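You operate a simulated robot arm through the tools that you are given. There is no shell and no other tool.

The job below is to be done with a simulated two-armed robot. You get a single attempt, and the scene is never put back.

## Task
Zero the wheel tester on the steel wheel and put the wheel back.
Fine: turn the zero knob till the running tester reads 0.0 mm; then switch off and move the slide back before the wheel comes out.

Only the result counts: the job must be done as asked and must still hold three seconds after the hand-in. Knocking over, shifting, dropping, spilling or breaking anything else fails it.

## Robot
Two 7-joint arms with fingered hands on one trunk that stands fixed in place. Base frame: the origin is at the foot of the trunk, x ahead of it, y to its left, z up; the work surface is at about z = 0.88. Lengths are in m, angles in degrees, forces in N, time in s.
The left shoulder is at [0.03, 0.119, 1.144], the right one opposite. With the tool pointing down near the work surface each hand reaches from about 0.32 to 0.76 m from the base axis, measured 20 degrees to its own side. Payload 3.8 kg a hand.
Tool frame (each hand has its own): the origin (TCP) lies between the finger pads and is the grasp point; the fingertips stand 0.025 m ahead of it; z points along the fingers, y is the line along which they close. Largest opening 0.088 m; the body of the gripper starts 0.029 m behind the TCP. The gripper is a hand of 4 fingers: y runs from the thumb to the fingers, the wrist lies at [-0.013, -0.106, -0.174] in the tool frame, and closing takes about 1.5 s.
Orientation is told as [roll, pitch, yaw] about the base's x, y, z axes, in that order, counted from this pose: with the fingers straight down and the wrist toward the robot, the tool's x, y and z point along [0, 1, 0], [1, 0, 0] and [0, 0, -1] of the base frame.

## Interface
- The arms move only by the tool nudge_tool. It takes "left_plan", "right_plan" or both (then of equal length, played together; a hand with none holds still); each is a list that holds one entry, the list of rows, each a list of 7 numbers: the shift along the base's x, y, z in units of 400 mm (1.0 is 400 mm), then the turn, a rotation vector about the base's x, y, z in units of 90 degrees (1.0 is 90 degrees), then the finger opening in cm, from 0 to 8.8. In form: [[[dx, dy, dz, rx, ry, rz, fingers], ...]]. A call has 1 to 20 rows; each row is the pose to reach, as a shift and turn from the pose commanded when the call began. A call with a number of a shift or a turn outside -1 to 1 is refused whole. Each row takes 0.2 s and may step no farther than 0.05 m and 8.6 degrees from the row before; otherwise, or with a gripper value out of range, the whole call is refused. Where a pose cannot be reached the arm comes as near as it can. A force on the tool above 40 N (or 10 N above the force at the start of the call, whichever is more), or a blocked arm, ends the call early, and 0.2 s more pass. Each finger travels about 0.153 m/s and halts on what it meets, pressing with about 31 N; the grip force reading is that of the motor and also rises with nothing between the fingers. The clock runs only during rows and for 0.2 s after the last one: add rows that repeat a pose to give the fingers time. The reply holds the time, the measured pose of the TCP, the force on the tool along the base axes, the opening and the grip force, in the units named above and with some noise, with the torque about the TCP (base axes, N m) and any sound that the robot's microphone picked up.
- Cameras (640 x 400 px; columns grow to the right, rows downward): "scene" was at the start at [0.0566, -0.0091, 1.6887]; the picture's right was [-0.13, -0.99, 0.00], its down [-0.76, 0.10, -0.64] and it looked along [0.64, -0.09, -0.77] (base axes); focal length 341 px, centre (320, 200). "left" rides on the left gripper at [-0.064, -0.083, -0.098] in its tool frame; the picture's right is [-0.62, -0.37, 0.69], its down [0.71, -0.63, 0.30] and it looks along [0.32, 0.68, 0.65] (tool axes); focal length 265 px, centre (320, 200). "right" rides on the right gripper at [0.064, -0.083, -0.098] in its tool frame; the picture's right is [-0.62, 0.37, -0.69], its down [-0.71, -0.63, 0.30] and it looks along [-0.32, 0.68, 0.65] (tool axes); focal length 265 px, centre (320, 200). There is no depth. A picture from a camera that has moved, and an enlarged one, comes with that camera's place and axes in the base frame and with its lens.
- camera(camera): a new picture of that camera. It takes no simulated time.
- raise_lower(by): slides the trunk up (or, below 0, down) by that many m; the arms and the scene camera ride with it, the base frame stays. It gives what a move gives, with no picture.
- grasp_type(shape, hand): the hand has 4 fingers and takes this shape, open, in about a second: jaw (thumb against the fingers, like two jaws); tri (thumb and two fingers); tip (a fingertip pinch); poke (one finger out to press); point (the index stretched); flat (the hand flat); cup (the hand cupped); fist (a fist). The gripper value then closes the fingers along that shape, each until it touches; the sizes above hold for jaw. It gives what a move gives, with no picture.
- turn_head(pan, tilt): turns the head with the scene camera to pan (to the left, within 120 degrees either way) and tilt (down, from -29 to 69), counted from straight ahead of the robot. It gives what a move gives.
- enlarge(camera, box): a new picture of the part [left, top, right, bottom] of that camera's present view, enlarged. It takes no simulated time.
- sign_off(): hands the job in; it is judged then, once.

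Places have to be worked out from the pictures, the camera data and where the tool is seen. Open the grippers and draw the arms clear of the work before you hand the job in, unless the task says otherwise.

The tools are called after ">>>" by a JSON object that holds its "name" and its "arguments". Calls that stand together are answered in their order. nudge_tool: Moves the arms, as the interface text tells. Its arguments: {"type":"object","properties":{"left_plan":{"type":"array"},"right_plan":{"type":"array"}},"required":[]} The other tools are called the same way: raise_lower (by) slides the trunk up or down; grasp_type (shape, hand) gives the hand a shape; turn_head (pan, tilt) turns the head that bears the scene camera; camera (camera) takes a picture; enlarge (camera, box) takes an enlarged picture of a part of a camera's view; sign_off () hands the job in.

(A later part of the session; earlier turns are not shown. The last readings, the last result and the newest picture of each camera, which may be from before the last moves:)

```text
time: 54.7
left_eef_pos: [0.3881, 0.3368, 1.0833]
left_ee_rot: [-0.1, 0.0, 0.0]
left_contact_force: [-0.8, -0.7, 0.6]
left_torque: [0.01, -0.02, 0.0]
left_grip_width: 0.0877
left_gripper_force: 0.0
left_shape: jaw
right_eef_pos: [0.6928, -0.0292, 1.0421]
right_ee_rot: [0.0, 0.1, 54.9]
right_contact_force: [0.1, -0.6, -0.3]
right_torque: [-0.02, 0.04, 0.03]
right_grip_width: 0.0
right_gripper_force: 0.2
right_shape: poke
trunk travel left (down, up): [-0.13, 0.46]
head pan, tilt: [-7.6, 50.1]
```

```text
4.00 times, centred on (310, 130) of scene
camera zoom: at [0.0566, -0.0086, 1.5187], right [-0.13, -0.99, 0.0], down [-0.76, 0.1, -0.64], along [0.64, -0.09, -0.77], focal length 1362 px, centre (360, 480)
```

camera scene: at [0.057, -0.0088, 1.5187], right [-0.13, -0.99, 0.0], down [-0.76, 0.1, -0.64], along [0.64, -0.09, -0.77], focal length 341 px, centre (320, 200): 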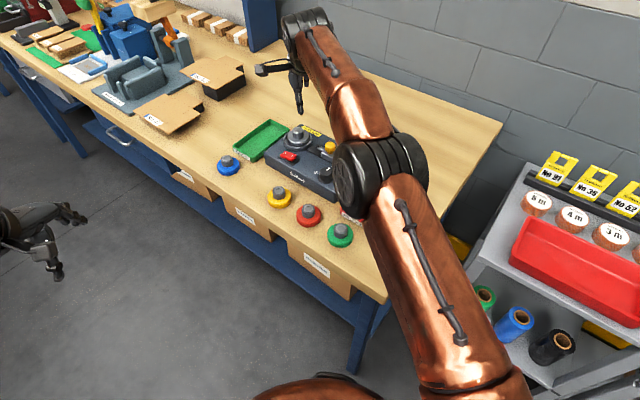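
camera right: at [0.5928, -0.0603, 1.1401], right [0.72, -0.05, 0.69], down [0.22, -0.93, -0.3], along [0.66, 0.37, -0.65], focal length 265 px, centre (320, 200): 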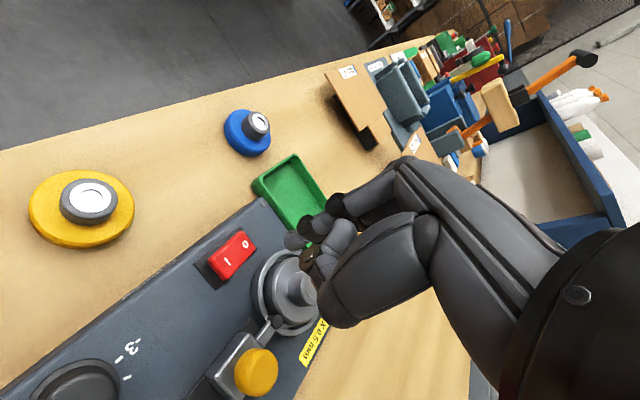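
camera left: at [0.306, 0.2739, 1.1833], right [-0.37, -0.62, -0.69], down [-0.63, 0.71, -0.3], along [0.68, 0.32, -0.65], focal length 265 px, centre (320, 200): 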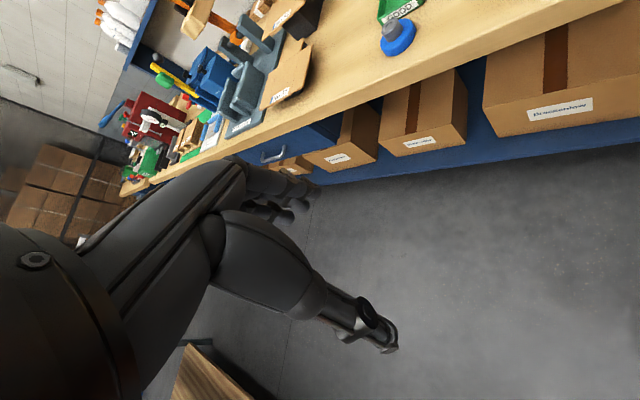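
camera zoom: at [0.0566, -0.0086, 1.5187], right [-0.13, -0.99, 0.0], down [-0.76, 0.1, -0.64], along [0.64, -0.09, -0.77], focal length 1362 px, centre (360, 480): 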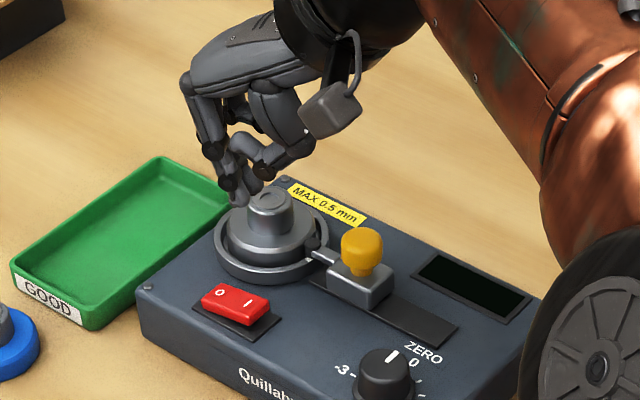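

The curled fingers would pass within a few millimetres of the hub here. I'll raise the hand and try the "point" shape, which should reach further beyond the knuckles.

>>> {"name": "nudge_tool", "arguments": {"right_plan": [[[0, 0, 0.1, 0, 0, 0, 0], [0, 0, 0.15, 0, 0, 0, 0]]]}}

>>> {"name": "grasp_type", "arguments": {"hand": "right", "shape": "point"}}

>>> {"name": "camera", "arguments": {"camera": "right"}}

>>> {"name": "enlarge", "arguments": {"camera": "scene", "box": [260, 50, 380, 180]}}

```text
time: 55.3
left_eef_pos: [0.3884, 0.3356, 1.0847]
left_ee_rot: [0.0, 0.0, -0.1]
left_contact_force: [0.1, 0.2, -0.3]
left_torque: [0.02, -0.04, 0.03]
left_grip_width: 0.0878
left_gripper_force: 0.0
left_shape: jaw
right_eef_pos: [0.683, -0.0294, 1.0989]
right_ee_rot: [0.0, 0.0, 55.0]
right_contact_force: [-0.1, 0.9, 0.9]
right_torque: [-0.01, 0.0, -0.02]
right_grip_width: 0.0001
right_gripper_force: 0.1
right_shape: poke
right hand out of reach, approached as far as the arm can: row 1, 2
trunk travel left (down, up): [-0.13, 0.46]
head pan, tilt: [-7.6, 50.1]
```

```text
time: 56.2
left_eef_pos: [0.3873, 0.3367, 1.0843]
left_ee_rot: [0.0, 0.0, -0.1]
left_contact_force: [0.0, -0.1, 0.7]
left_torque: [0.02, -0.03, -0.01]
left_grip_width: 0.0878
left_gripper_force: 0.1
left_shape: jaw
right_eef_pos: [0.6822, -0.0293, 1.0993]
right_ee_rot: [0.1, 0.0, 54.9]
right_contact_force: [0.0, 0.0, 0.0]
right_torque: [-0.03, -0.01, -0.02]
right_grip_width: 0.0
right_gripper_force: 0.1
right_shape: point
trunk travel left (down, up): [-0.13, 0.46]
head pan, tilt: [-7.6, 50.1]
```

```text
taken
camera right: at [0.5824, -0.0606, 1.1971], right [0.72, -0.06, 0.69], down [0.22, -0.93, -0.3], along [0.66, 0.37, -0.65], focal length 265 px, centre (320, 200)
```

right: 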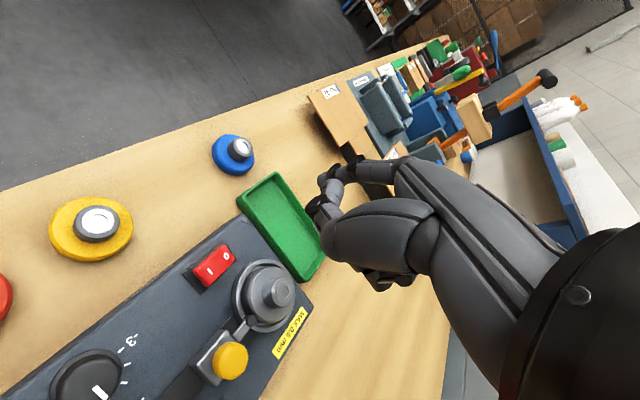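

```text
3.08 times, centred on (320, 115) of scene
camera zoom: at [0.0566, -0.0089, 1.5187], right [-0.13, -0.99, 0.0], down [-0.76, 0.1, -0.64], along [0.64, -0.09, -0.77], focal length 1048 px, centre (320, 462)
```

zoom: 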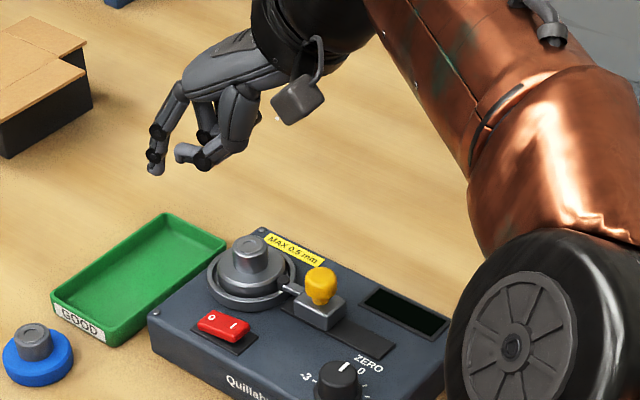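

In the point shape the index reaches lowest, with the others curled above it. I'll zoom in for its exact place.

>>> {"name": "enlarge", "arguments": {"camera": "scene", "box": [260, 60, 320, 110]}}

>>> {"name": "enlarge", "arguments": {"camera": "right", "box": [280, 130, 440, 300]}}

```text
8.00 times, centred on (290, 85) of scene
camera zoom: at [0.0566, -0.0089, 1.5187], right [-0.13, -0.99, 0.0], down [-0.76, 0.1, -0.64], along [0.64, -0.09, -0.77], focal length 2725 px, centre (560, 1120)
```

zoom: 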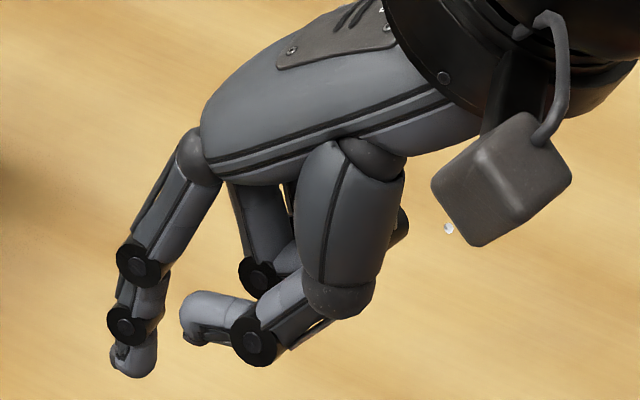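

```text
2.35 times, centred on (360, 215) of right
camera zoom: at [0.5824, -0.0606, 1.1971], right [0.72, -0.06, 0.69], down [0.22, -0.93, -0.3], along [0.66, 0.37, -0.65], focal length 624 px, centre (226, 165)
```

zoom: 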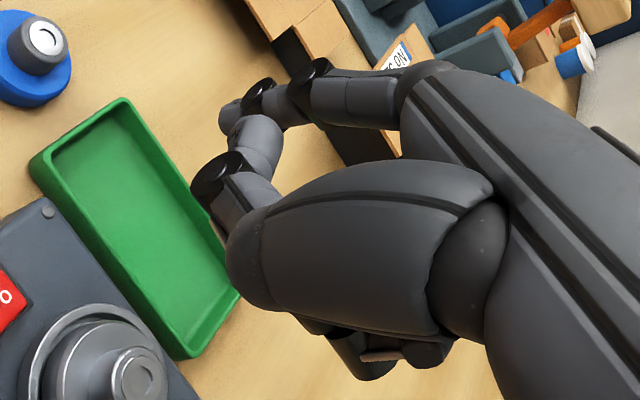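

In the point shape the index tip is at about tool (0.010, 0.059, 0.026), so the rest of the hand stays well behind it. With yaw 10° the hub and slide knob are clear, so I'll move there above the switch.

>>> {"name": "nudge_tool", "arguments": {"right_plan": [[[-0.02, -0.007, 0, 0, 0, -0.083, 0], [-0.045, -0.013, 0, 0, 0, -0.167, 0], [-0.07, -0.02, -0.02, 0, 0, -0.25, 0], [-0.09, -0.027, -0.05, 0, 0, -0.333, 0], [-0.11, -0.033, -0.1, 0, 0, -0.417, 0], [-0.135, -0.04, -0.148, 0, 0, -0.5, 0], [-0.135, -0.04, -0.148, 0, 0, -0.5, 0]]]}}

>>> {"name": "camera", "arguments": {"camera": "right"}}

>>> {"name": "enlarge", "arguments": {"camera": "scene", "box": [260, 90, 360, 200]}}

```text
time: 57.8
left_eef_pos: [0.3889, 0.3351, 1.0852]
left_ee_rot: [-0.1, 0.1, 0.0]
left_contact_force: [-0.5, -0.1, -0.3]
left_torque: [0.03, -0.02, -0.04]
left_grip_width: 0.088
left_gripper_force: 0.2
left_shape: jaw
right_eef_pos: [0.6288, -0.0485, 1.0388]
right_ee_rot: [0.0, 0.0, 9.8]
right_contact_force: [-0.2, -0.6, 0.5]
right_torque: [-0.02, -0.01, -0.02]
right_grip_width: 0.0
right_gripper_force: 0.0
right_shape: point
trunk travel left (down, up): [-0.13, 0.46]
head pan, tilt: [-7.6, 50.1]
```

```text
taken
camera right: at [0.5365, 0.0011, 1.1368], right [0.47, -0.55, 0.69], down [-0.5, -0.81, -0.3], along [0.73, -0.2, -0.65], focal length 265 px, centre (320, 200)
```

right: 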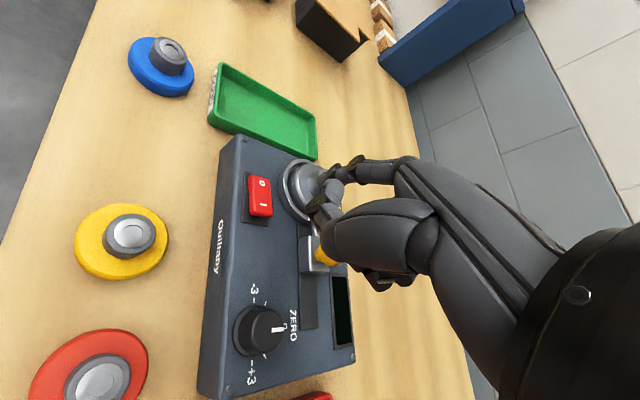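

```text
3.64 times, centred on (310, 145) of scene
camera zoom: at [0.0568, -0.0094, 1.5187], right [-0.13, -0.99, 0.0], down [-0.76, 0.1, -0.64], along [0.64, -0.09, -0.77], focal length 1238 px, centre (356, 400)
```

zoom: 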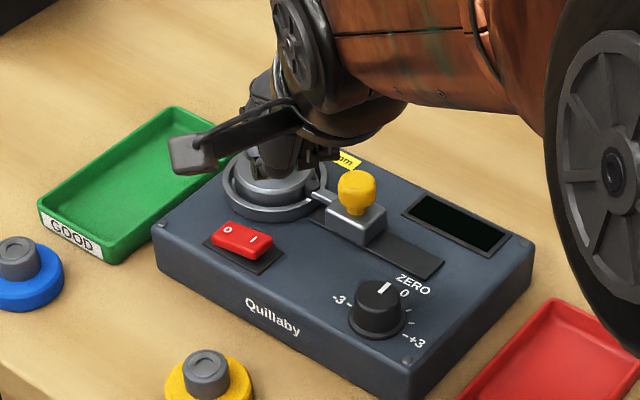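

The projected touch point of the index tip lands right by the "I" mark. I'll descend to about 2 cm above the switch and verify.

>>> {"name": "nudge_tool", "arguments": {"right_plan": [[[0, 0, -0.06, 0, 0, 0, 0], [0, 0, -0.12, 0, 0, 0, 0], [0, 0, -0.12, 0, 0, 0, 0]]]}}

>>> {"name": "enlarge", "arguments": {"camera": "right", "box": [220, 130, 380, 270]}}

>>> {"name": "enlarge", "arguments": {"camera": "scene", "box": [275, 110, 335, 180]}}

```text
time: 58.6
left_eef_pos: [0.3874, 0.3369, 1.0844]
left_ee_rot: [0.1, 0.1, 0.1]
left_contact_force: [-0.4, 0.6, -0.3]
left_torque: [0.04, -0.01, 0.02]
left_grip_width: 0.0876
left_gripper_force: 0.1
left_shape: jaw
right_eef_pos: [0.6294, -0.0464, 0.9921]
right_ee_rot: [-0.1, 0.0, 10.0]
right_contact_force: [0.5, 0.4, 0.1]
right_torque: [-0.01, 0.01, 0.01]
right_grip_width: 0.0003
right_gripper_force: 0.0
right_shape: point
trunk travel left (down, up): [-0.13, 0.46]
head pan, tilt: [-7.6, 50.1]
```

```text
2.86 times, centred on (300, 200) of right
camera zoom: at [0.5362, 0.0027, 1.0901], right [0.47, -0.55, 0.69], down [-0.5, -0.81, -0.3], along [0.73, -0.2, -0.65], focal length 758 px, centre (377, 200)
```

zoom: 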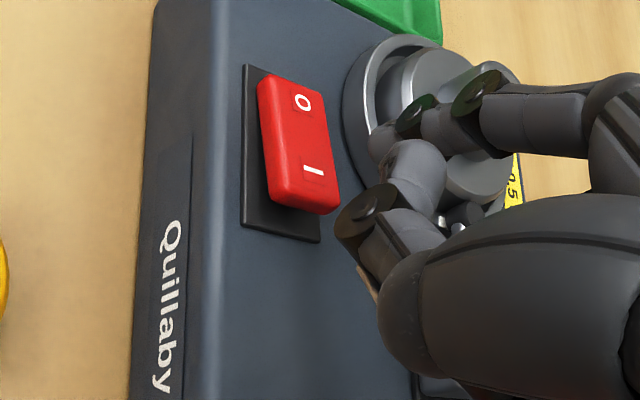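

```text
5.71 times, centred on (305, 145) of scene
camera zoom: at [0.0564, -0.0089, 1.5187], right [-0.13, -0.99, 0.0], down [-0.76, 0.1, -0.64], along [0.64, -0.09, -0.77], focal length 1946 px, centre (406, 514)
```

zoom: 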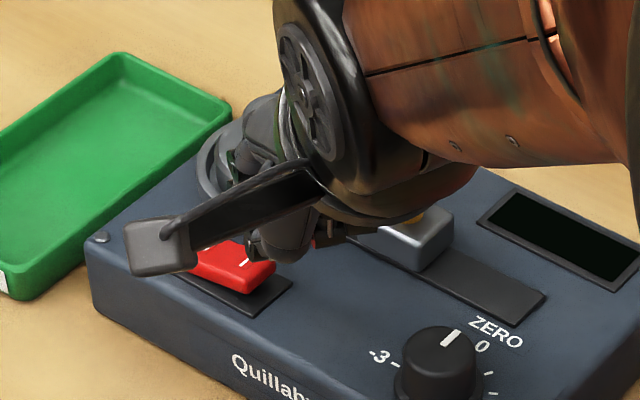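

The tip is on line with the "I" mark, but the thumb hangs at nearly the same height as the index. I'll pitch the hand forward 15° so that the index is clearly lowest, keeping the tip above the same spot.

>>> {"name": "nudge_tool", "arguments": {"right_plan": [[[0.01, 0.002, 0.015, -0.0145, 0.082, 0, 0], [0.0215, 0.004, 0.02, -0.029, 0.164, 0, 0], [0.0215, 0.004, 0.02, -0.029, 0.164, 0, 0]]]}}

>>> {"name": "enlarge", "arguments": {"camera": "right", "box": [220, 130, 380, 270]}}

>>> {"name": "enlarge", "arguments": {"camera": "scene", "box": [275, 110, 335, 180]}}

```text
time: 59.4
left_eef_pos: [0.3878, 0.3374, 1.0849]
left_ee_rot: [0.0, -0.1, 0.0]
left_contact_force: [0.4, -0.4, 0.0]
left_torque: [0.0, -0.02, 0.0]
left_grip_width: 0.088
left_gripper_force: 0.2
left_shape: jaw
right_eef_pos: [0.6384, -0.0448, 0.9994]
right_ee_rot: [0.0, 15.0, 9.9]
right_contact_force: [1.1, -1.0, -0.6]
right_torque: [0.03, 0.03, 0.03]
right_grip_width: 0.0
right_gripper_force: 0.0
right_shape: point
trunk travel left (down, up): [-0.13, 0.46]
head pan, tilt: [-7.6, 50.1]
```

```text
2.86 times, centred on (300, 200) of right
camera zoom: at [0.5725, 0.0088, 1.1165], right [0.63, -0.52, 0.57], down [-0.55, -0.82, -0.13], along [0.54, -0.24, -0.81], focal length 758 px, centre (377, 200)
```

zoom: 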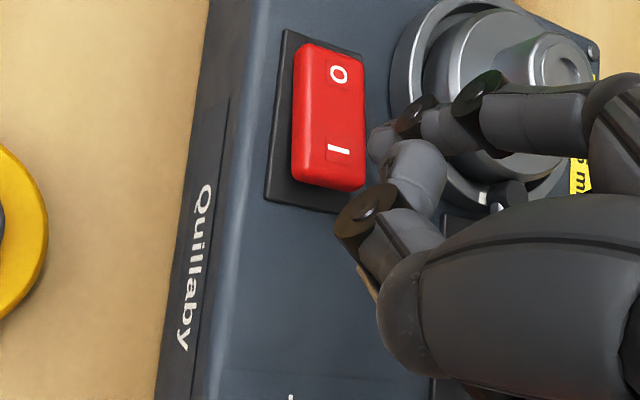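

```text
5.71 times, centred on (305, 145) of scene
camera zoom: at [0.0561, -0.009, 1.5187], right [-0.13, -0.99, 0.0], down [-0.76, 0.1, -0.64], along [0.64, -0.09, -0.77], focal length 1946 px, centre (406, 514)
```

zoom: 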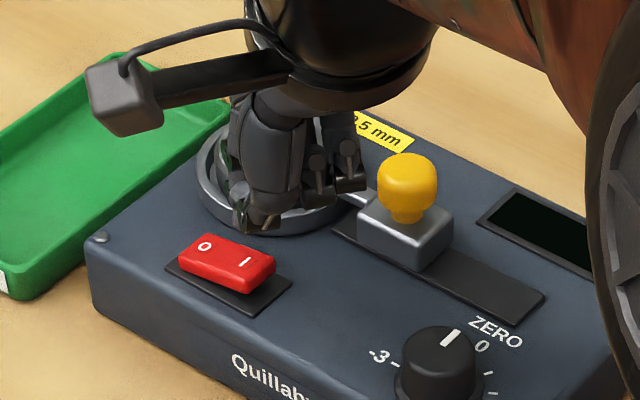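

The index tip is now clearly lowest, about 2 cm above the "I" end. I'll shift 3 mm toward the end of the rocker and go down until I feel it.

>>> {"name": "nudge_tool", "arguments": {"right_plan": [[[-0.0068, -0.0033, -0.02, 0, 0, 0, 0], [-0.0068, -0.0033, -0.03, 0, 0, 0, 0], [-0.0068, -0.0033, -0.038, 0, 0, 0, 0], [-0.0068, -0.0033, -0.038, 0, 0, 0, 0]]]}}

>>> {"name": "enlarge", "arguments": {"camera": "right", "box": [220, 130, 380, 270]}}

>>> {"name": "enlarge", "arguments": {"camera": "scene", "box": [275, 110, 335, 180]}}

```text
time: 60.4
left_eef_pos: [0.3882, 0.3361, 1.0847]
left_ee_rot: [0.1, 0.0, 0.0]
left_contact_force: [0.1, 0.5, -0.8]
left_torque: [-0.01, 0.04, 0.02]
left_grip_width: 0.0876
left_gripper_force: 0.0
left_shape: jaw
right_eef_pos: [0.6353, -0.0464, 0.9842]
right_ee_rot: [0.0, 15.0, 9.9]
right_contact_force: [-0.6, -0.3, -0.2]
right_torque: [0.02, -0.03, -0.01]
right_grip_width: 0.0001
right_gripper_force: 0.0
right_shape: point
trunk travel left (down, up): [-0.13, 0.46]
head pan, tilt: [-7.6, 50.1]
```

```text
2.86 times, centred on (300, 200) of right
camera zoom: at [0.5702, 0.0079, 1.1004], right [0.63, -0.52, 0.57], down [-0.55, -0.82, -0.13], along [0.54, -0.24, -0.81], focal length 758 px, centre (377, 200)
```

zoom: 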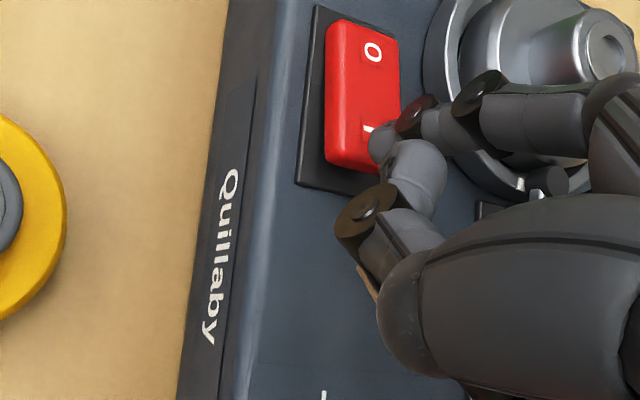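

```text
5.71 times, centred on (305, 145) of scene
camera zoom: at [0.0566, -0.0088, 1.5187], right [-0.13, -0.99, 0.0], down [-0.76, 0.1, -0.64], along [0.64, -0.09, -0.77], focal length 1946 px, centre (406, 514)
```

zoom: 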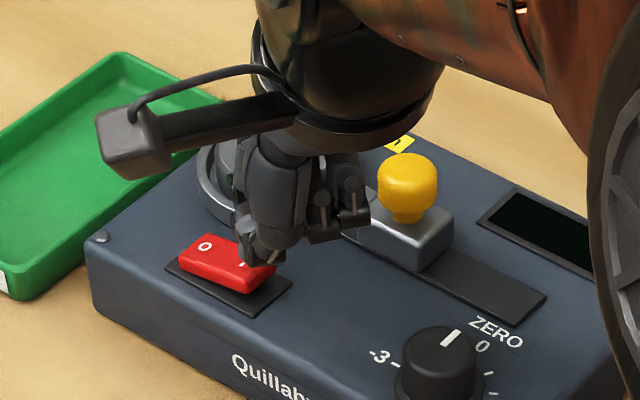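

There's no contact yet and the tip is right above the "I" mark. I'll press down further in small steps.

>>> {"name": "nudge_tool", "arguments": {"right_plan": [[[-0.003, 0.002, -0.006, 0, 0, 0, 0], [-0.003, 0.002, -0.012, 0, 0, 0, 0], [-0.003, 0.002, -0.016, 0, 0, 0, 0], [-0.003, 0.002, -0.016, 0, 0, 0, 0]]]}}

>>> {"name": "enlarge", "arguments": {"camera": "right", "box": [220, 130, 380, 270]}}

>>> {"name": "enlarge", "arguments": {"camera": "scene", "box": [275, 110, 355, 180]}}

```text
time: 61.4
left_eef_pos: [0.3883, 0.3365, 1.0832]
left_ee_rot: [-0.1, 0.0, 0.0]
left_contact_force: [0.3, 0.2, -0.3]
left_torque: [0.01, 0.01, -0.01]
left_grip_width: 0.0877
left_gripper_force: 0.0
left_shape: jaw
right_eef_pos: [0.6345, -0.0454, 0.9778]
right_ee_rot: [0.0, 15.0, 9.9]
right_contact_force: [-0.7, 0.0, 0.9]
right_torque: [0.0, 0.02, -0.02]
right_grip_width: 0.0
right_gripper_force: 0.1
right_shape: point
trunk travel left (down, up): [-0.13, 0.46]
head pan, tilt: [-7.6, 50.1]
```

```text
2.86 times, centred on (300, 200) of right
camera zoom: at [0.5692, 0.0085, 1.0942], right [0.63, -0.52, 0.57], down [-0.55, -0.82, -0.13], along [0.54, -0.24, -0.81], focal length 758 px, centre (377, 200)
```

zoom: 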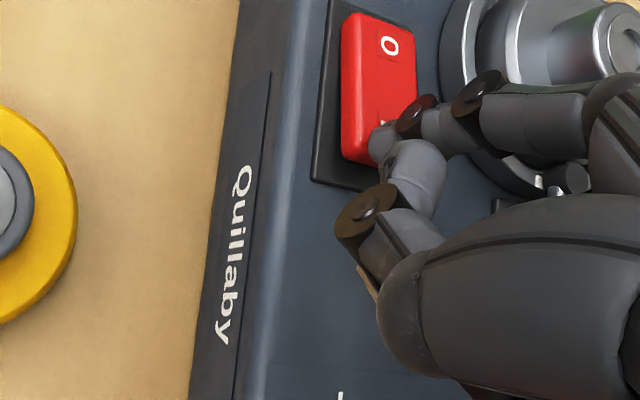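

```text
5.71 times, centred on (315, 145) of scene
camera zoom: at [0.0566, -0.0089, 1.5187], right [-0.13, -0.99, 0.0], down [-0.76, 0.1, -0.64], along [0.64, -0.09, -0.77], focal length 1946 px, centre (349, 514)
```

zoom: 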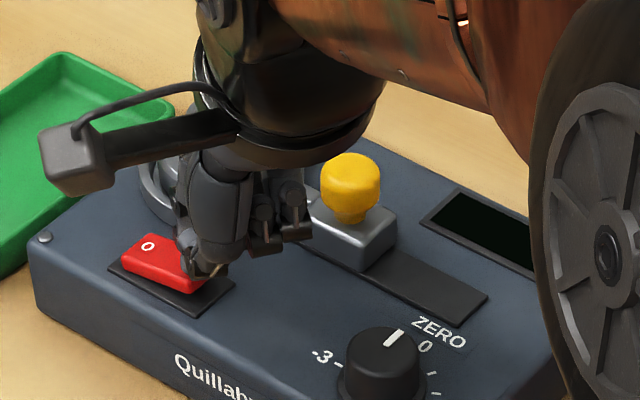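

There's still practically no force. I'll continue down a few more millimetres.

>>> {"name": "nudge_tool", "arguments": {"right_plan": [[[0, 0, -0.005, 0, 0, 0, 0], [0, 0, -0.01, 0, 0, 0, 0], [0, 0, -0.01, 0, 0, 0, 0]]]}}

>>> {"name": "enlarge", "arguments": {"camera": "right", "box": [220, 130, 380, 270]}}

>>> {"name": "enlarge", "arguments": {"camera": "scene", "box": [275, 110, 355, 180]}}

```text
time: 62.2
left_eef_pos: [0.3888, 0.3372, 1.085]
left_ee_rot: [0.0, 0.0, 0.1]
left_contact_force: [-1.2, 0.9, -0.3]
left_torque: [-0.03, -0.01, -0.01]
left_grip_width: 0.0878
left_gripper_force: 0.0
left_shape: jaw
right_eef_pos: [0.6338, -0.0453, 0.972]
right_ee_rot: [0.0, 15.0, 9.9]
right_contact_force: [0.1, -0.1, -0.2]
right_torque: [0.01, 0.0, 0.02]
right_grip_width: 0.0804
right_gripper_force: 0.0
right_shape: point
trunk travel left (down, up): [-0.13, 0.46]
head pan, tilt: [-7.6, 50.1]
```

```text
2.86 times, centred on (300, 200) of right
camera zoom: at [0.5689, 0.0091, 1.0894], right [0.63, -0.52, 0.57], down [-0.55, -0.82, -0.13], along [0.54, -0.24, -0.81], focal length 758 px, centre (377, 200)
```

zoom: 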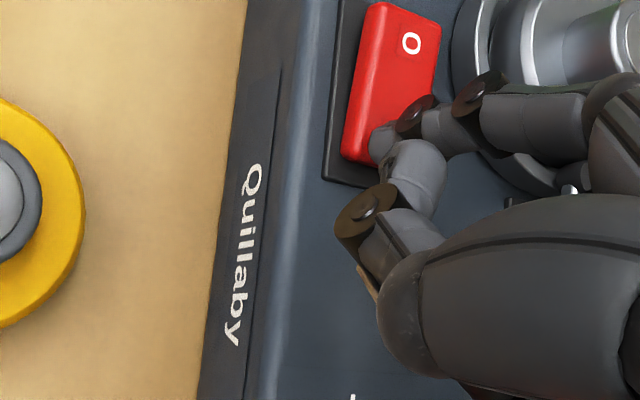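

```text
5.71 times, centred on (315, 145) of scene
camera zoom: at [0.0566, -0.0089, 1.5187], right [-0.13, -0.99, 0.0], down [-0.76, 0.1, -0.64], along [0.64, -0.09, -0.77], focal length 1946 px, centre (349, 514)
```

zoom: 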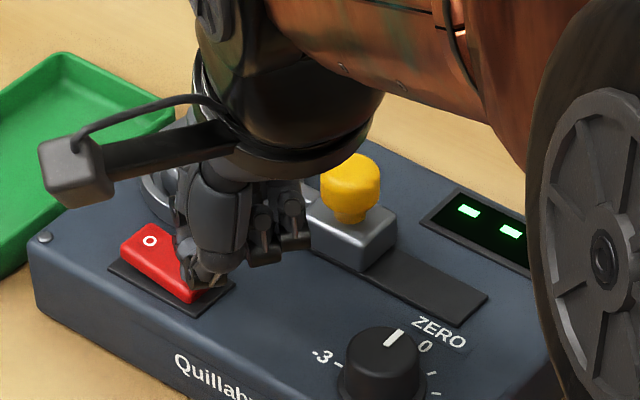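

The switch has flipped to "I" and the display is lit, showing dashes so far. I'll lift the hand straight up.

>>> {"name": "nudge_tool", "arguments": {"right_plan": [[[0, 0, 0.03, 0, 0, 0, 0], [0, 0, 0.1, 0, 0, 0, 0], [0, 0, 0.2, 0, 0, 0, 0], [0, 0, 0.2, 0, 0, 0, 0]]]}}

>>> {"name": "enlarge", "arguments": {"camera": "scene", "box": [275, 110, 375, 200]}}

>>> {"name": "camera", "arguments": {"camera": "right"}}

```text
time: 63.2
left_eef_pos: [0.3882, 0.3367, 1.0847]
left_ee_rot: [0.0, 0.1, 0.0]
left_contact_force: [0.2, -0.2, -0.8]
left_torque: [-0.03, 0.01, -0.01]
left_grip_width: 0.0876
left_gripper_force: 0.1
left_shape: jaw
right_eef_pos: [0.6327, -0.0452, 1.054]
right_ee_rot: [-0.1, 15.1, 9.8]
right_contact_force: [-0.9, 0.0, 0.2]
right_torque: [0.0, 0.01, -0.02]
right_grip_width: 0.0805
right_gripper_force: 0.1
right_shape: point
trunk travel left (down, up): [-0.13, 0.46]
head pan, tilt: [-7.6, 50.1]
```

```text
4.44 times, centred on (325, 155) of scene
camera zoom: at [0.057, -0.0088, 1.5187], right [-0.13, -0.99, 0.0], down [-0.76, 0.1, -0.64], along [0.64, -0.09, -0.77], focal length 1514 px, centre (298, 400)
```

zoom: 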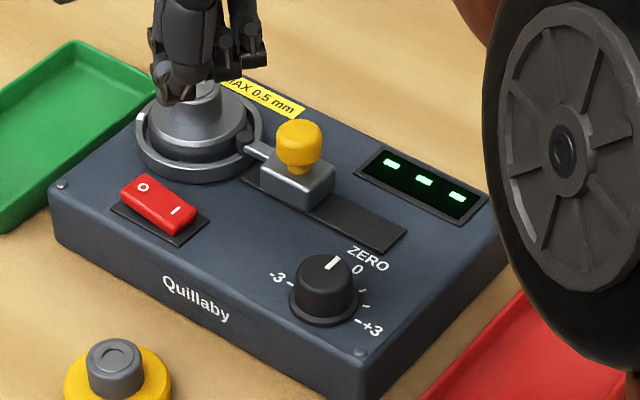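

```text
taken
camera right: at [0.5676, 0.009, 1.1708], right [0.63, -0.52, 0.57], down [-0.55, -0.82, -0.13], along [0.54, -0.24, -0.81], focal length 265 px, centre (320, 200)
```

right: 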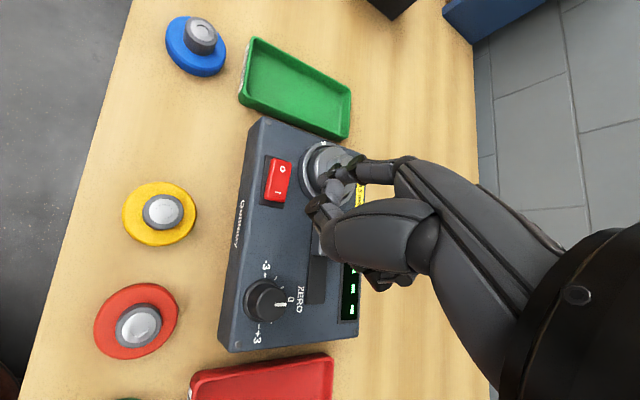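

The display shows "---", which could mean it is still spinning up. I'll let a second pass and look again, including at the seat's white mark.

>>> {"name": "nudge_tool", "arguments": {"right_plan": [[[-0.03, -0.05, 0.05, 0, 0, 0, 0], [-0.06, -0.1, 0.1, 0, 0, 0, 0], [-0.09, -0.15, 0.1, 0, 0, 0, 0], [-0.09, -0.15, 0.1, 0, 0, 0, 0], [-0.09, -0.15, 0.1, 0, 0, 0, 0]]]}}

>>> {"name": "enlarge", "arguments": {"camera": "scene", "box": [275, 110, 375, 200]}}

```text
time: 64.4
left_eef_pos: [0.3887, 0.3356, 1.0845]
left_ee_rot: [0.0, -0.1, 0.0]
left_contact_force: [0.5, 0.4, -0.3]
left_torque: [0.0, 0.0, -0.03]
left_grip_width: 0.0877
left_gripper_force: 0.0
left_shape: jaw
right_eef_pos: [0.5964, -0.1064, 1.0933]
right_ee_rot: [0.0, 14.9, 9.9]
right_contact_force: [-0.8, -0.7, -0.8]
right_torque: [-0.01, 0.01, -0.02]
right_grip_width: 0.0808
right_gripper_force: 0.2
right_shape: point
trunk travel left (down, up): [-0.13, 0.46]
head pan, tilt: [-7.6, 50.1]
```

```text
4.44 times, centred on (325, 155) of scene
camera zoom: at [0.0564, -0.0092, 1.5187], right [-0.13, -0.99, 0.0], down [-0.76, 0.1, -0.64], along [0.64, -0.09, -0.77], focal length 1514 px, centre (298, 400)
```

zoom: 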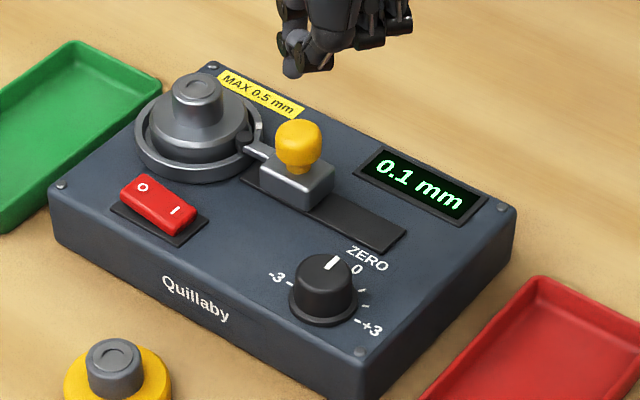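

The tester runs and reads "0.1 mm". I'll watch another second to see whether that's steady, and zoom in on display and knob.

>>> {"name": "nudge_tool", "arguments": {"right_plan": [[[0, 0, 0, 0, 0, 0, 0], [0, 0, 0, 0, 0, 0, 0], [0, 0, 0, 0, 0, 0, 0], [0, 0, 0, 0, 0, 0, 0], [0, 0, 0, 0, 0, 0, 0]]]}}

>>> {"name": "enlarge", "arguments": {"camera": "scene", "box": [330, 140, 365, 190]}}

>>> {"name": "camera", "arguments": {"camera": "right"}}

```text
time: 65.6
left_eef_pos: [0.3888, 0.3362, 1.0844]
left_ee_rot: [0.0, 0.0, 0.0]
left_contact_force: [-1.1, -0.2, -0.3]
left_torque: [-0.02, 0.01, 0.02]
left_grip_width: 0.0876
left_gripper_force: 0.1
left_shape: jaw
right_eef_pos: [0.5964, -0.1066, 1.0942]
right_ee_rot: [0.1, 14.9, 10.0]
right_contact_force: [-0.2, -0.5, -0.5]
right_torque: [-0.04, 0.02, 0.01]
right_grip_width: 0.0807
right_gripper_force: 0.0
right_shape: point
trunk travel left (down, up): [-0.13, 0.46]
head pan, tilt: [-7.6, 50.1]
```

```text
8.00 times, centred on (348, 165) of scene
camera zoom: at [0.0566, -0.0089, 1.5187], right [-0.13, -0.99, 0.0], down [-0.76, 0.1, -0.64], along [0.64, -0.09, -0.77], focal length 2725 px, centre (100, 480)
```

zoom: 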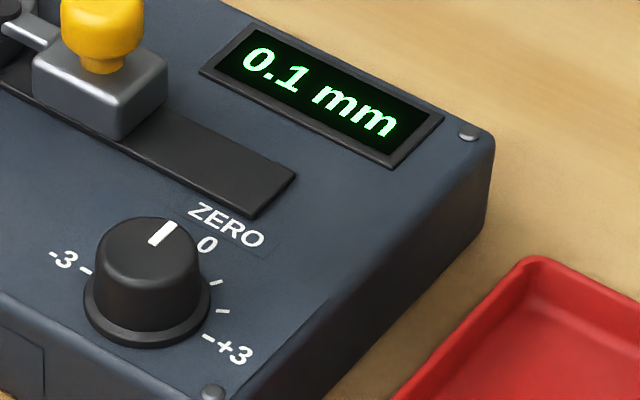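

```text
taken
camera right: at [0.532, -0.0516, 1.2098], right [0.63, -0.52, 0.57], down [-0.55, -0.82, -0.13], along [0.54, -0.24, -0.81], focal length 265 px, centre (320, 200)
```

right: 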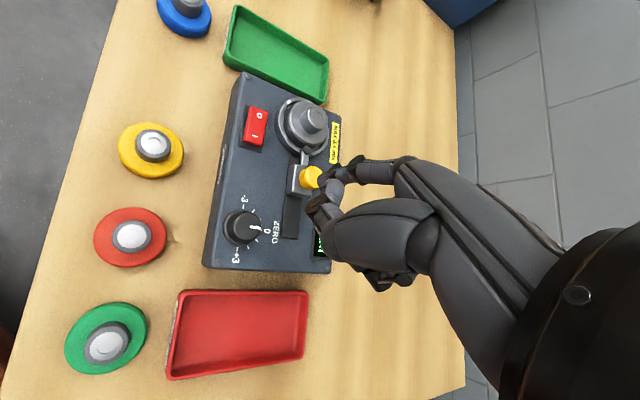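

The reading is steady at 0.1 mm. I'll level the hand again, switch to the jaw shape and move above the zero knob, which is at about (0.610, -0.097) with its top near z 0.953.

>>> {"name": "nudge_tool", "arguments": {"right_plan": [[[0.01, 0.008, 0, 0.0145, -0.082, 0, 0], [0.025, 0.018, 0, 0.029, -0.164, 0, 0], [0.034, 0.024, 0, 0.029, -0.164, 0, 0]]]}}

>>> {"name": "grasp_type", "arguments": {"hand": "right", "shape": "jaw"}}

>>> {"name": "camera", "arguments": {"camera": "right"}}

>>> {"name": "enlarge", "arguments": {"camera": "scene", "box": [275, 90, 395, 210]}}

```text
time: 66.4
left_eef_pos: [0.388, 0.3363, 1.0838]
left_ee_rot: [0.0, 0.0, 0.0]
left_contact_force: [-0.3, -0.2, -0.9]
left_torque: [0.02, 0.03, -0.01]
left_grip_width: 0.0878
left_gripper_force: 0.0
left_shape: jaw
right_eef_pos: [0.6108, -0.0965, 1.0918]
right_ee_rot: [0.0, 0.0, 10.0]
right_contact_force: [-0.1, -0.2, -0.2]
right_torque: [0.02, -0.03, 0.01]
right_grip_width: 0.0806
right_gripper_force: 0.1
right_shape: point
trunk travel left (down, up): [-0.13, 0.46]
head pan, tilt: [-7.6, 50.1]
```

```text
time: 67.3
left_eef_pos: [0.3878, 0.336, 1.0852]
left_ee_rot: [0.0, -0.1, 0.0]
left_contact_force: [-0.8, -0.1, 0.2]
left_torque: [0.0, 0.02, -0.03]
left_grip_width: 0.0878
left_gripper_force: 0.1
left_shape: jaw
right_eef_pos: [0.611, -0.0964, 1.0934]
right_ee_rot: [0.0, 0.0, 9.8]
right_contact_force: [-0.4, -0.7, 0.1]
right_torque: [-0.02, 0.0, 0.0]
right_grip_width: 0.0878
right_gripper_force: 0.0
right_shape: jaw
trunk travel left (down, up): [-0.13, 0.46]
head pan, tilt: [-7.6, 50.1]
```

```text
taken
camera right: at [0.5179, -0.0474, 1.1918], right [0.47, -0.55, 0.69], down [-0.5, -0.81, -0.3], along [0.73, -0.2, -0.65], focal length 265 px, centre (320, 200)
```

right: 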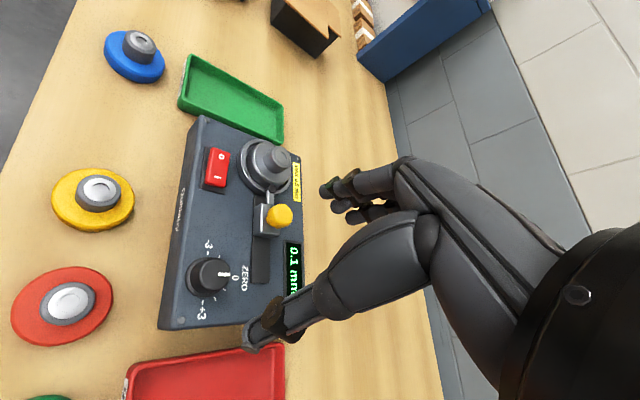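

```text
3.33 times, centred on (335, 150) of scene
camera zoom: at [0.0566, -0.0089, 1.5187], right [-0.13, -0.99, 0.0], down [-0.76, 0.1, -0.64], along [0.64, -0.09, -0.77], focal length 1135 px, centre (270, 367)
```

zoom: 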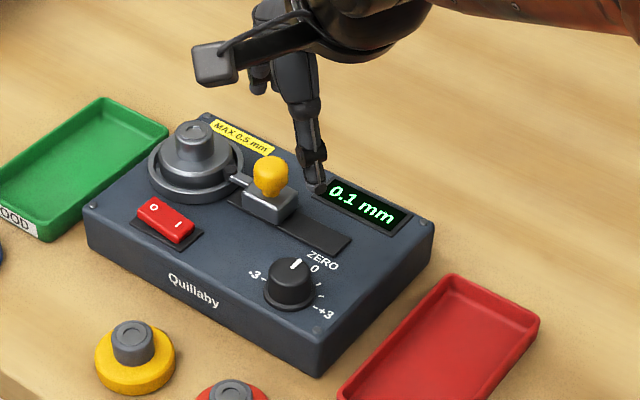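

The TCP is nearly above the knob. I'll zoom to get its centre and pointer angle.

>>> {"name": "enlarge", "arguments": {"camera": "right", "box": [150, 220, 270, 330]}}

>>> {"name": "enlarge", "arguments": {"camera": "scene", "box": [325, 155, 365, 195]}}

```text
3.64 times, centred on (210, 275) of right
camera zoom: at [0.5179, -0.0474, 1.1918], right [0.47, -0.55, 0.69], down [-0.5, -0.81, -0.3], along [0.73, -0.2, -0.65], focal length 965 px, centre (720, -73)
```

zoom: 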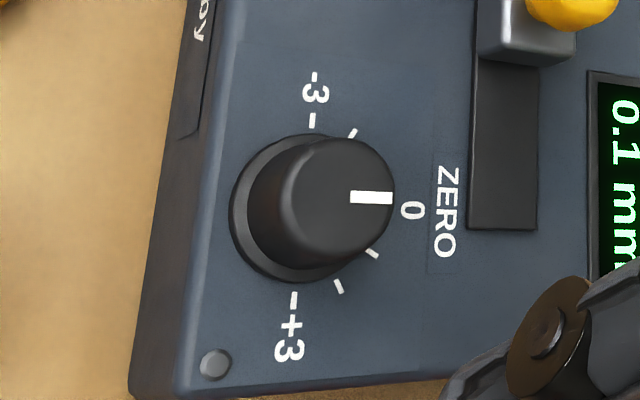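

```text
10.00 times, centred on (345, 175) of scene
camera zoom: at [0.0566, -0.0089, 1.5187], right [-0.13, -0.99, 0.0], down [-0.76, 0.1, -0.64], along [0.64, -0.09, -0.77], focal length 3406 px, centre (70, 450)
```

zoom: 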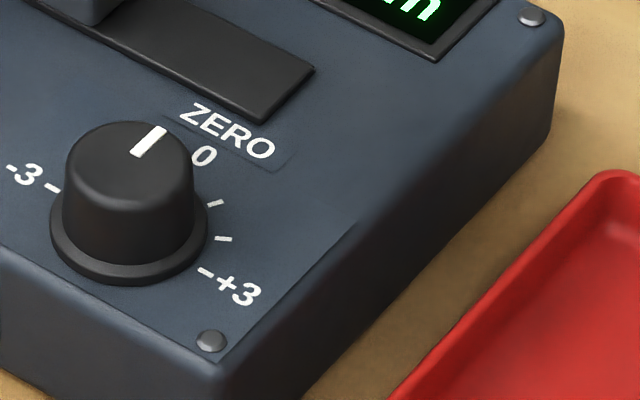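

The knob centre fits (0.6115, -0.097), with a 30 mm diameter and its top at z 0.953. I'll descend around it with the fingers 6 cm open.

>>> {"name": "nudge_tool", "arguments": {"right_plan": [[[0.001, -0.001, -0.1, 0, 0, 0, 7], [0.001, -0.001, -0.2, 0, 0, 0, 6], [0.001, -0.001, -0.29, 0, 0, 0, 6], [0.001, -0.001, -0.326, 0, 0, 0, 6], [0.001, -0.001, -0.326, 0, 0, 0, 6]]]}}

>>> {"name": "enlarge", "arguments": {"camera": "right", "box": [220, 160, 400, 340]}}

>>> {"name": "enlarge", "arguments": {"camera": "scene", "box": [275, 90, 395, 210]}}

```text
time: 68.5
left_eef_pos: [0.3895, 0.3358, 1.0835]
left_ee_rot: [0.0, 0.0, -0.1]
left_contact_force: [-0.2, 0.3, 0.5]
left_torque: [0.0, -0.02, 0.01]
left_grip_width: 0.0877
left_gripper_force: 0.1
left_shape: jaw
right_eef_pos: [0.6091, -0.0964, 0.9632]
right_ee_rot: [0.0, 0.0, 10.0]
right_contact_force: [-0.5, -0.1, 0.5]
right_torque: [-0.02, 0.01, 0.01]
right_grip_width: 0.0603
right_gripper_force: 0.0
right_shape: jaw
trunk travel left (down, up): [-0.13, 0.46]
head pan, tilt: [-7.6, 50.1]
```

```text
2.22 times, centred on (310, 250) of right
camera zoom: at [0.5175, -0.0477, 1.0617], right [0.47, -0.55, 0.69], down [-0.5, -0.81, -0.3], along [0.73, -0.2, -0.65], focal length 590 px, centre (342, 89)
```

zoom: 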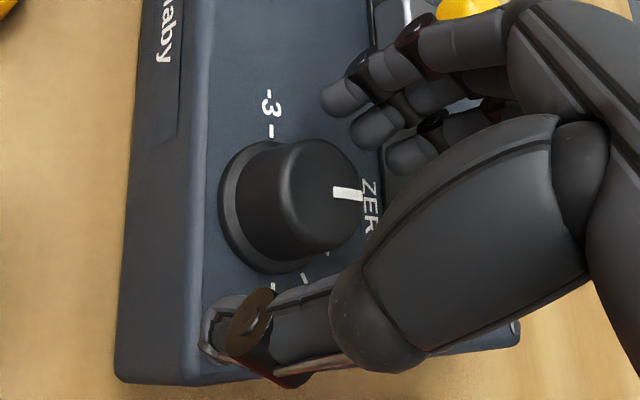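

```text
3.33 times, centred on (335, 150) of scene
camera zoom: at [0.0566, -0.0089, 1.5187], right [-0.13, -0.99, 0.0], down [-0.76, 0.1, -0.64], along [0.64, -0.09, -0.77], focal length 1135 px, centre (270, 367)
```

zoom: 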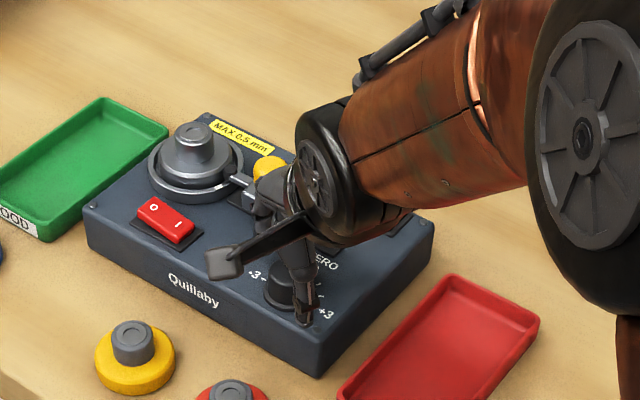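

The knob top is centred between thumb and fingers. I'll close on it, turn 3° counter-clockwise (toward "-"), open again, then lift and read.

>>> {"name": "nudge_tool", "arguments": {"right_plan": [[[0, 0, 0, 0, 0, 0, 4.5], [0, 0, 0, 0, 0, 0, 3.5], [0, 0, 0, 0, 0, 0, 2.6], [0, 0, 0, 0, 0, 0, 2.4], [0, 0, 0, 0, 0, 0, 2.4], [0, 0, 0, 0, 0, 0, 2.4]]]}}

>>> {"name": "enlarge", "arguments": {"camera": "right", "box": [220, 160, 400, 340]}}

```text
time: 69.9
left_eef_pos: [0.3881, 0.3361, 1.0843]
left_ee_rot: [0.0, 0.0, 0.0]
left_contact_force: [0.0, 0.3, -1.0]
left_torque: [0.0, -0.01, -0.02]
left_grip_width: 0.0878
left_gripper_force: 0.0
left_shape: jaw
right_eef_pos: [0.6094, -0.0957, 0.9631]
right_ee_rot: [0.1, 0.1, 9.9]
right_contact_force: [-1.6, 2.6, -0.7]
right_torque: [0.08, -0.07, 0.04]
right_grip_width: 0.0251
right_gripper_force: 31.2
right_shape: jaw
trunk travel left (down, up): [-0.13, 0.46]
head pan, tilt: [-7.6, 50.1]
```

```text
2.22 times, centred on (310, 250) of right
camera zoom: at [0.5173, -0.0471, 1.0618], right [0.47, -0.55, 0.69], down [-0.5, -0.81, -0.3], along [0.73, -0.2, -0.65], focal length 590 px, centre (342, 89)
```

zoom: 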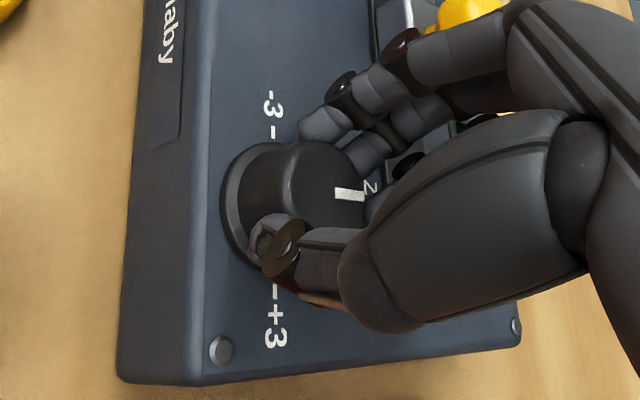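

Gripped at 31 N. Now I'll turn +3° and hold.

>>> {"name": "nudge_tool", "arguments": {"right_plan": [[[0, 0, 0, 0, 0, 0.0167, 2.4], [0, 0, 0, 0, 0, 0.0333, 2.4], [0, 0, 0, 0, 0, 0.0333, 2.4], [0, 0, 0, 0, 0, 0.0333, 3.5], [0, 0, 0, 0, 0, 0.0333, 5.0], [0, 0, 0, 0, 0, 0.0333, 6.0], [0, 0, 0.05, 0, 0, 0.0333, 6.0], [0, 0, 0.15, 0, 0, 0.0333, 6.0], [0, 0, 0.25, 0, 0, 0.0333, 6.0], [0, 0, 0.326, 0, 0, 0.0333, 6.0]]]}}

>>> {"name": "enlarge", "arguments": {"camera": "scene", "box": [325, 135, 375, 195]}}

>>> {"name": "enlarge", "arguments": {"camera": "right", "box": [150, 220, 330, 330]}}

```text
time: 72.1
left_eef_pos: [0.3876, 0.3353, 1.0852]
left_ee_rot: [0.0, 0.0, -0.1]
left_contact_force: [0.0, -0.3, 0.4]
left_torque: [0.05, 0.01, 0.02]
left_grip_width: 0.088
left_gripper_force: 0.1
left_shape: jaw
right_eef_pos: [0.6123, -0.0967, 1.0951]
right_ee_rot: [0.1, 0.1, 12.9]
right_contact_force: [-0.2, 0.3, 0.3]
right_torque: [0.04, 0.01, -0.01]
right_grip_width: 0.0598
right_gripper_force: 0.0
right_shape: jaw
trunk travel left (down, up): [-0.13, 0.46]
head pan, tilt: [-7.6, 50.1]
```

```text
6.67 times, centred on (350, 165) of scene
camera zoom: at [0.0561, -0.0089, 1.5187], right [-0.13, -0.99, 0.0], down [-0.76, 0.1, -0.64], along [0.64, -0.09, -0.77], focal length 2271 px, centre (120, 433)
```

zoom: 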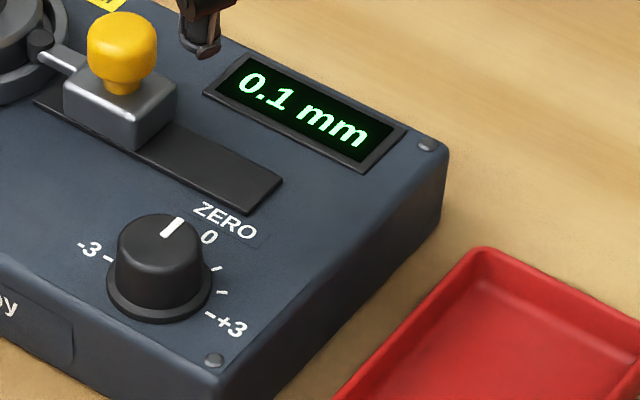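

```text
3.56 times, centred on (240, 275) of right
camera zoom: at [0.5165, -0.0514, 1.1927], right [0.5, -0.52, 0.69], down [-0.45, -0.84, -0.3], along [0.74, -0.16, -0.65], focal length 944 px, centre (604, -67)
```

zoom: 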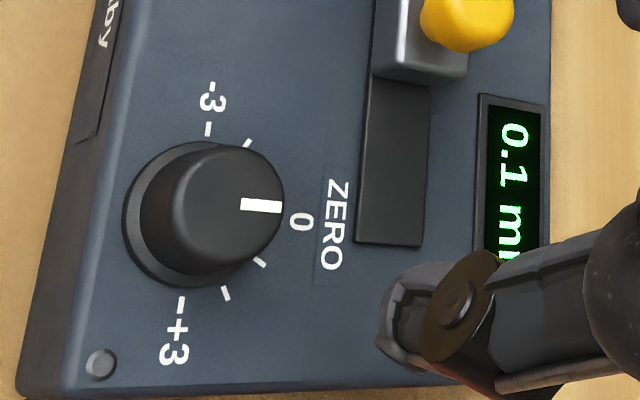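

The display still says 0.1 mm. I'll zoom in to see whether the knob actually turned.

>>> {"name": "enlarge", "arguments": {"camera": "scene", "box": [325, 155, 365, 195]}}

>>> {"name": "enlarge", "arguments": {"camera": "scene", "box": [334, 164, 350, 180]}}

```text
10.00 times, centred on (345, 175) of scene
camera zoom: at [0.0561, -0.0089, 1.5187], right [-0.13, -0.99, 0.0], down [-0.76, 0.1, -0.64], along [0.64, -0.09, -0.77], focal length 3406 px, centre (70, 450)
```

zoom: 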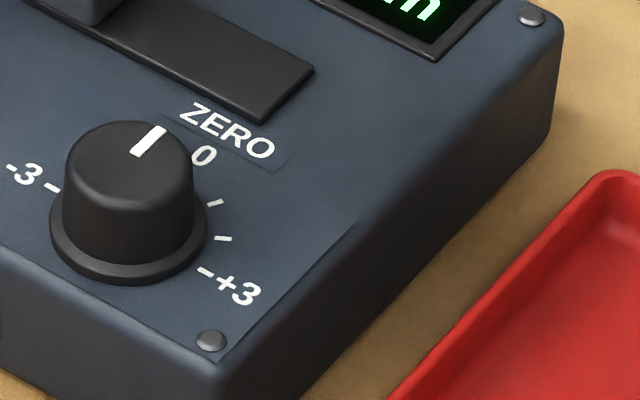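

```text
16.00 times, centred on (342, 172) of scene
camera zoom: at [0.0561, -0.0089, 1.5187], right [-0.13, -0.99, 0.0], down [-0.76, 0.1, -0.64], along [0.64, -0.09, -0.77], focal length 5450 px, centre (-32, 648)
```

zoom: 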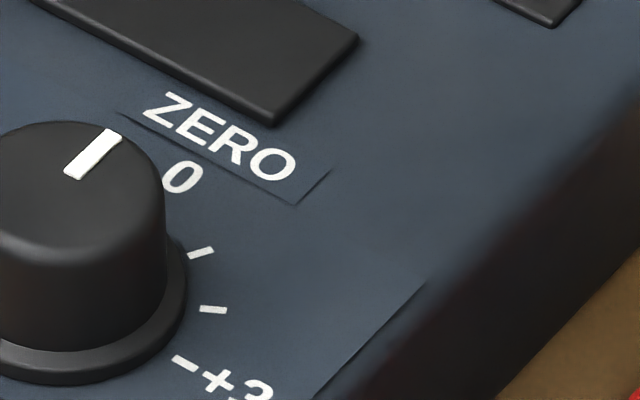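

The knob barely turned, so the small turn was lost in finger compliance. I'll repeat with an 8° turn in one sequence: descend, grip, turn, release, lift.

>>> {"name": "nudge_tool", "arguments": {"right_plan": [[[0, 0, -0.1, 0, 0, 0, 6.0], [0, 0, -0.2, 0, 0, 0, 6.0], [0, 0, -0.29, 0, 0, 0, 6.0], [-0.001, 0.0, -0.328, 0, 0, 0, 6.0], [-0.001, 0.0, -0.328, 0, 0, 0, 4.5], [-0.001, 0.0, -0.328, 0, 0, 0, 3.2], [-0.001, 0.0, -0.328, 0, 0, 0, 2.2], [-0.001, 0.0, -0.328, 0, 0, 0, 2.0], [-0.001, 0.0, -0.328, 0, 0, 0.03, 2.0], [-0.001, 0.0, -0.328, 0, 0, 0.06, 2.0], [-0.001, 0.0, -0.328, 0, 0, 0.089, 2.0], [-0.001, 0.0, -0.328, 0, 0, 0.089, 2.0], [-0.001, 0.0, -0.328, 0, 0, 0.089, 2.0], [-0.001, 0.0, -0.328, 0, 0, 0.089, 4.0], [-0.001, 0.0, -0.328, 0, 0, 0.089, 5.5], [-0.001, 0.0, -0.328, 0, 0, 0.089, 6.0], [0, 0, -0.28, 0, 0, 0.089, 6.0], [0, 0, -0.18, 0, 0, 0.089, 6.0], [0, 0, -0.08, 0, 0, 0.089, 6.0], [0, 0, 0, 0, 0, 0.089, 6.0]]]}}

>>> {"name": "enlarge", "arguments": {"camera": "scene", "box": [325, 135, 375, 195]}}

>>> {"name": "enlarge", "arguments": {"camera": "scene", "box": [334, 164, 350, 180]}}

```text
time: 76.3
left_eef_pos: [0.3879, 0.3371, 1.084]
left_ee_rot: [0.0, 0.0, 0.1]
left_contact_force: [0.1, -0.3, 0.1]
left_torque: [-0.02, -0.01, -0.03]
left_grip_width: 0.0877
left_gripper_force: 0.0
left_shape: jaw
right_eef_pos: [0.61, -0.0938, 1.0924]
right_ee_rot: [0.0, 0.0, 20.9]
right_contact_force: [0.0, 0.5, -0.2]
right_torque: [-0.02, -0.01, -0.03]
right_grip_width: 0.0598
right_gripper_force: 0.1
right_shape: jaw
trunk travel left (down, up): [-0.13, 0.46]
head pan, tilt: [-7.6, 50.1]
```

```text
6.67 times, centred on (350, 165) of scene
camera zoom: at [0.0561, -0.0089, 1.5187], right [-0.13, -0.99, 0.0], down [-0.76, 0.1, -0.64], along [0.64, -0.09, -0.77], focal length 2271 px, centre (120, 433)
```

zoom: 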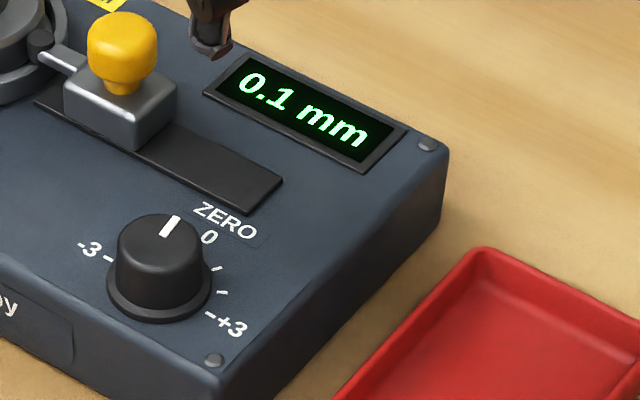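

```text
16.00 times, centred on (342, 172) of scene
camera zoom: at [0.0561, -0.0089, 1.5187], right [-0.13, -0.99, 0.0], down [-0.76, 0.1, -0.64], along [0.64, -0.09, -0.77], focal length 5450 px, centre (-32, 648)
```

zoom: 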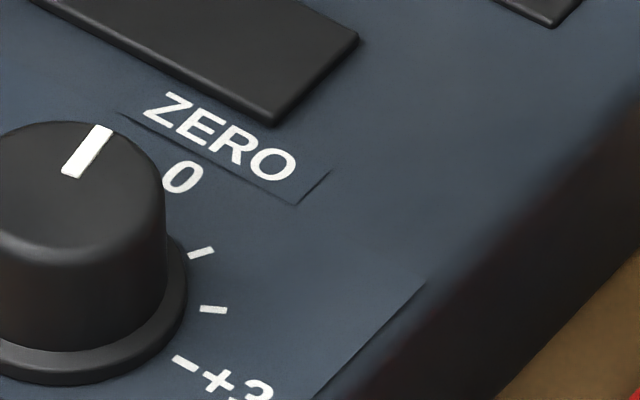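

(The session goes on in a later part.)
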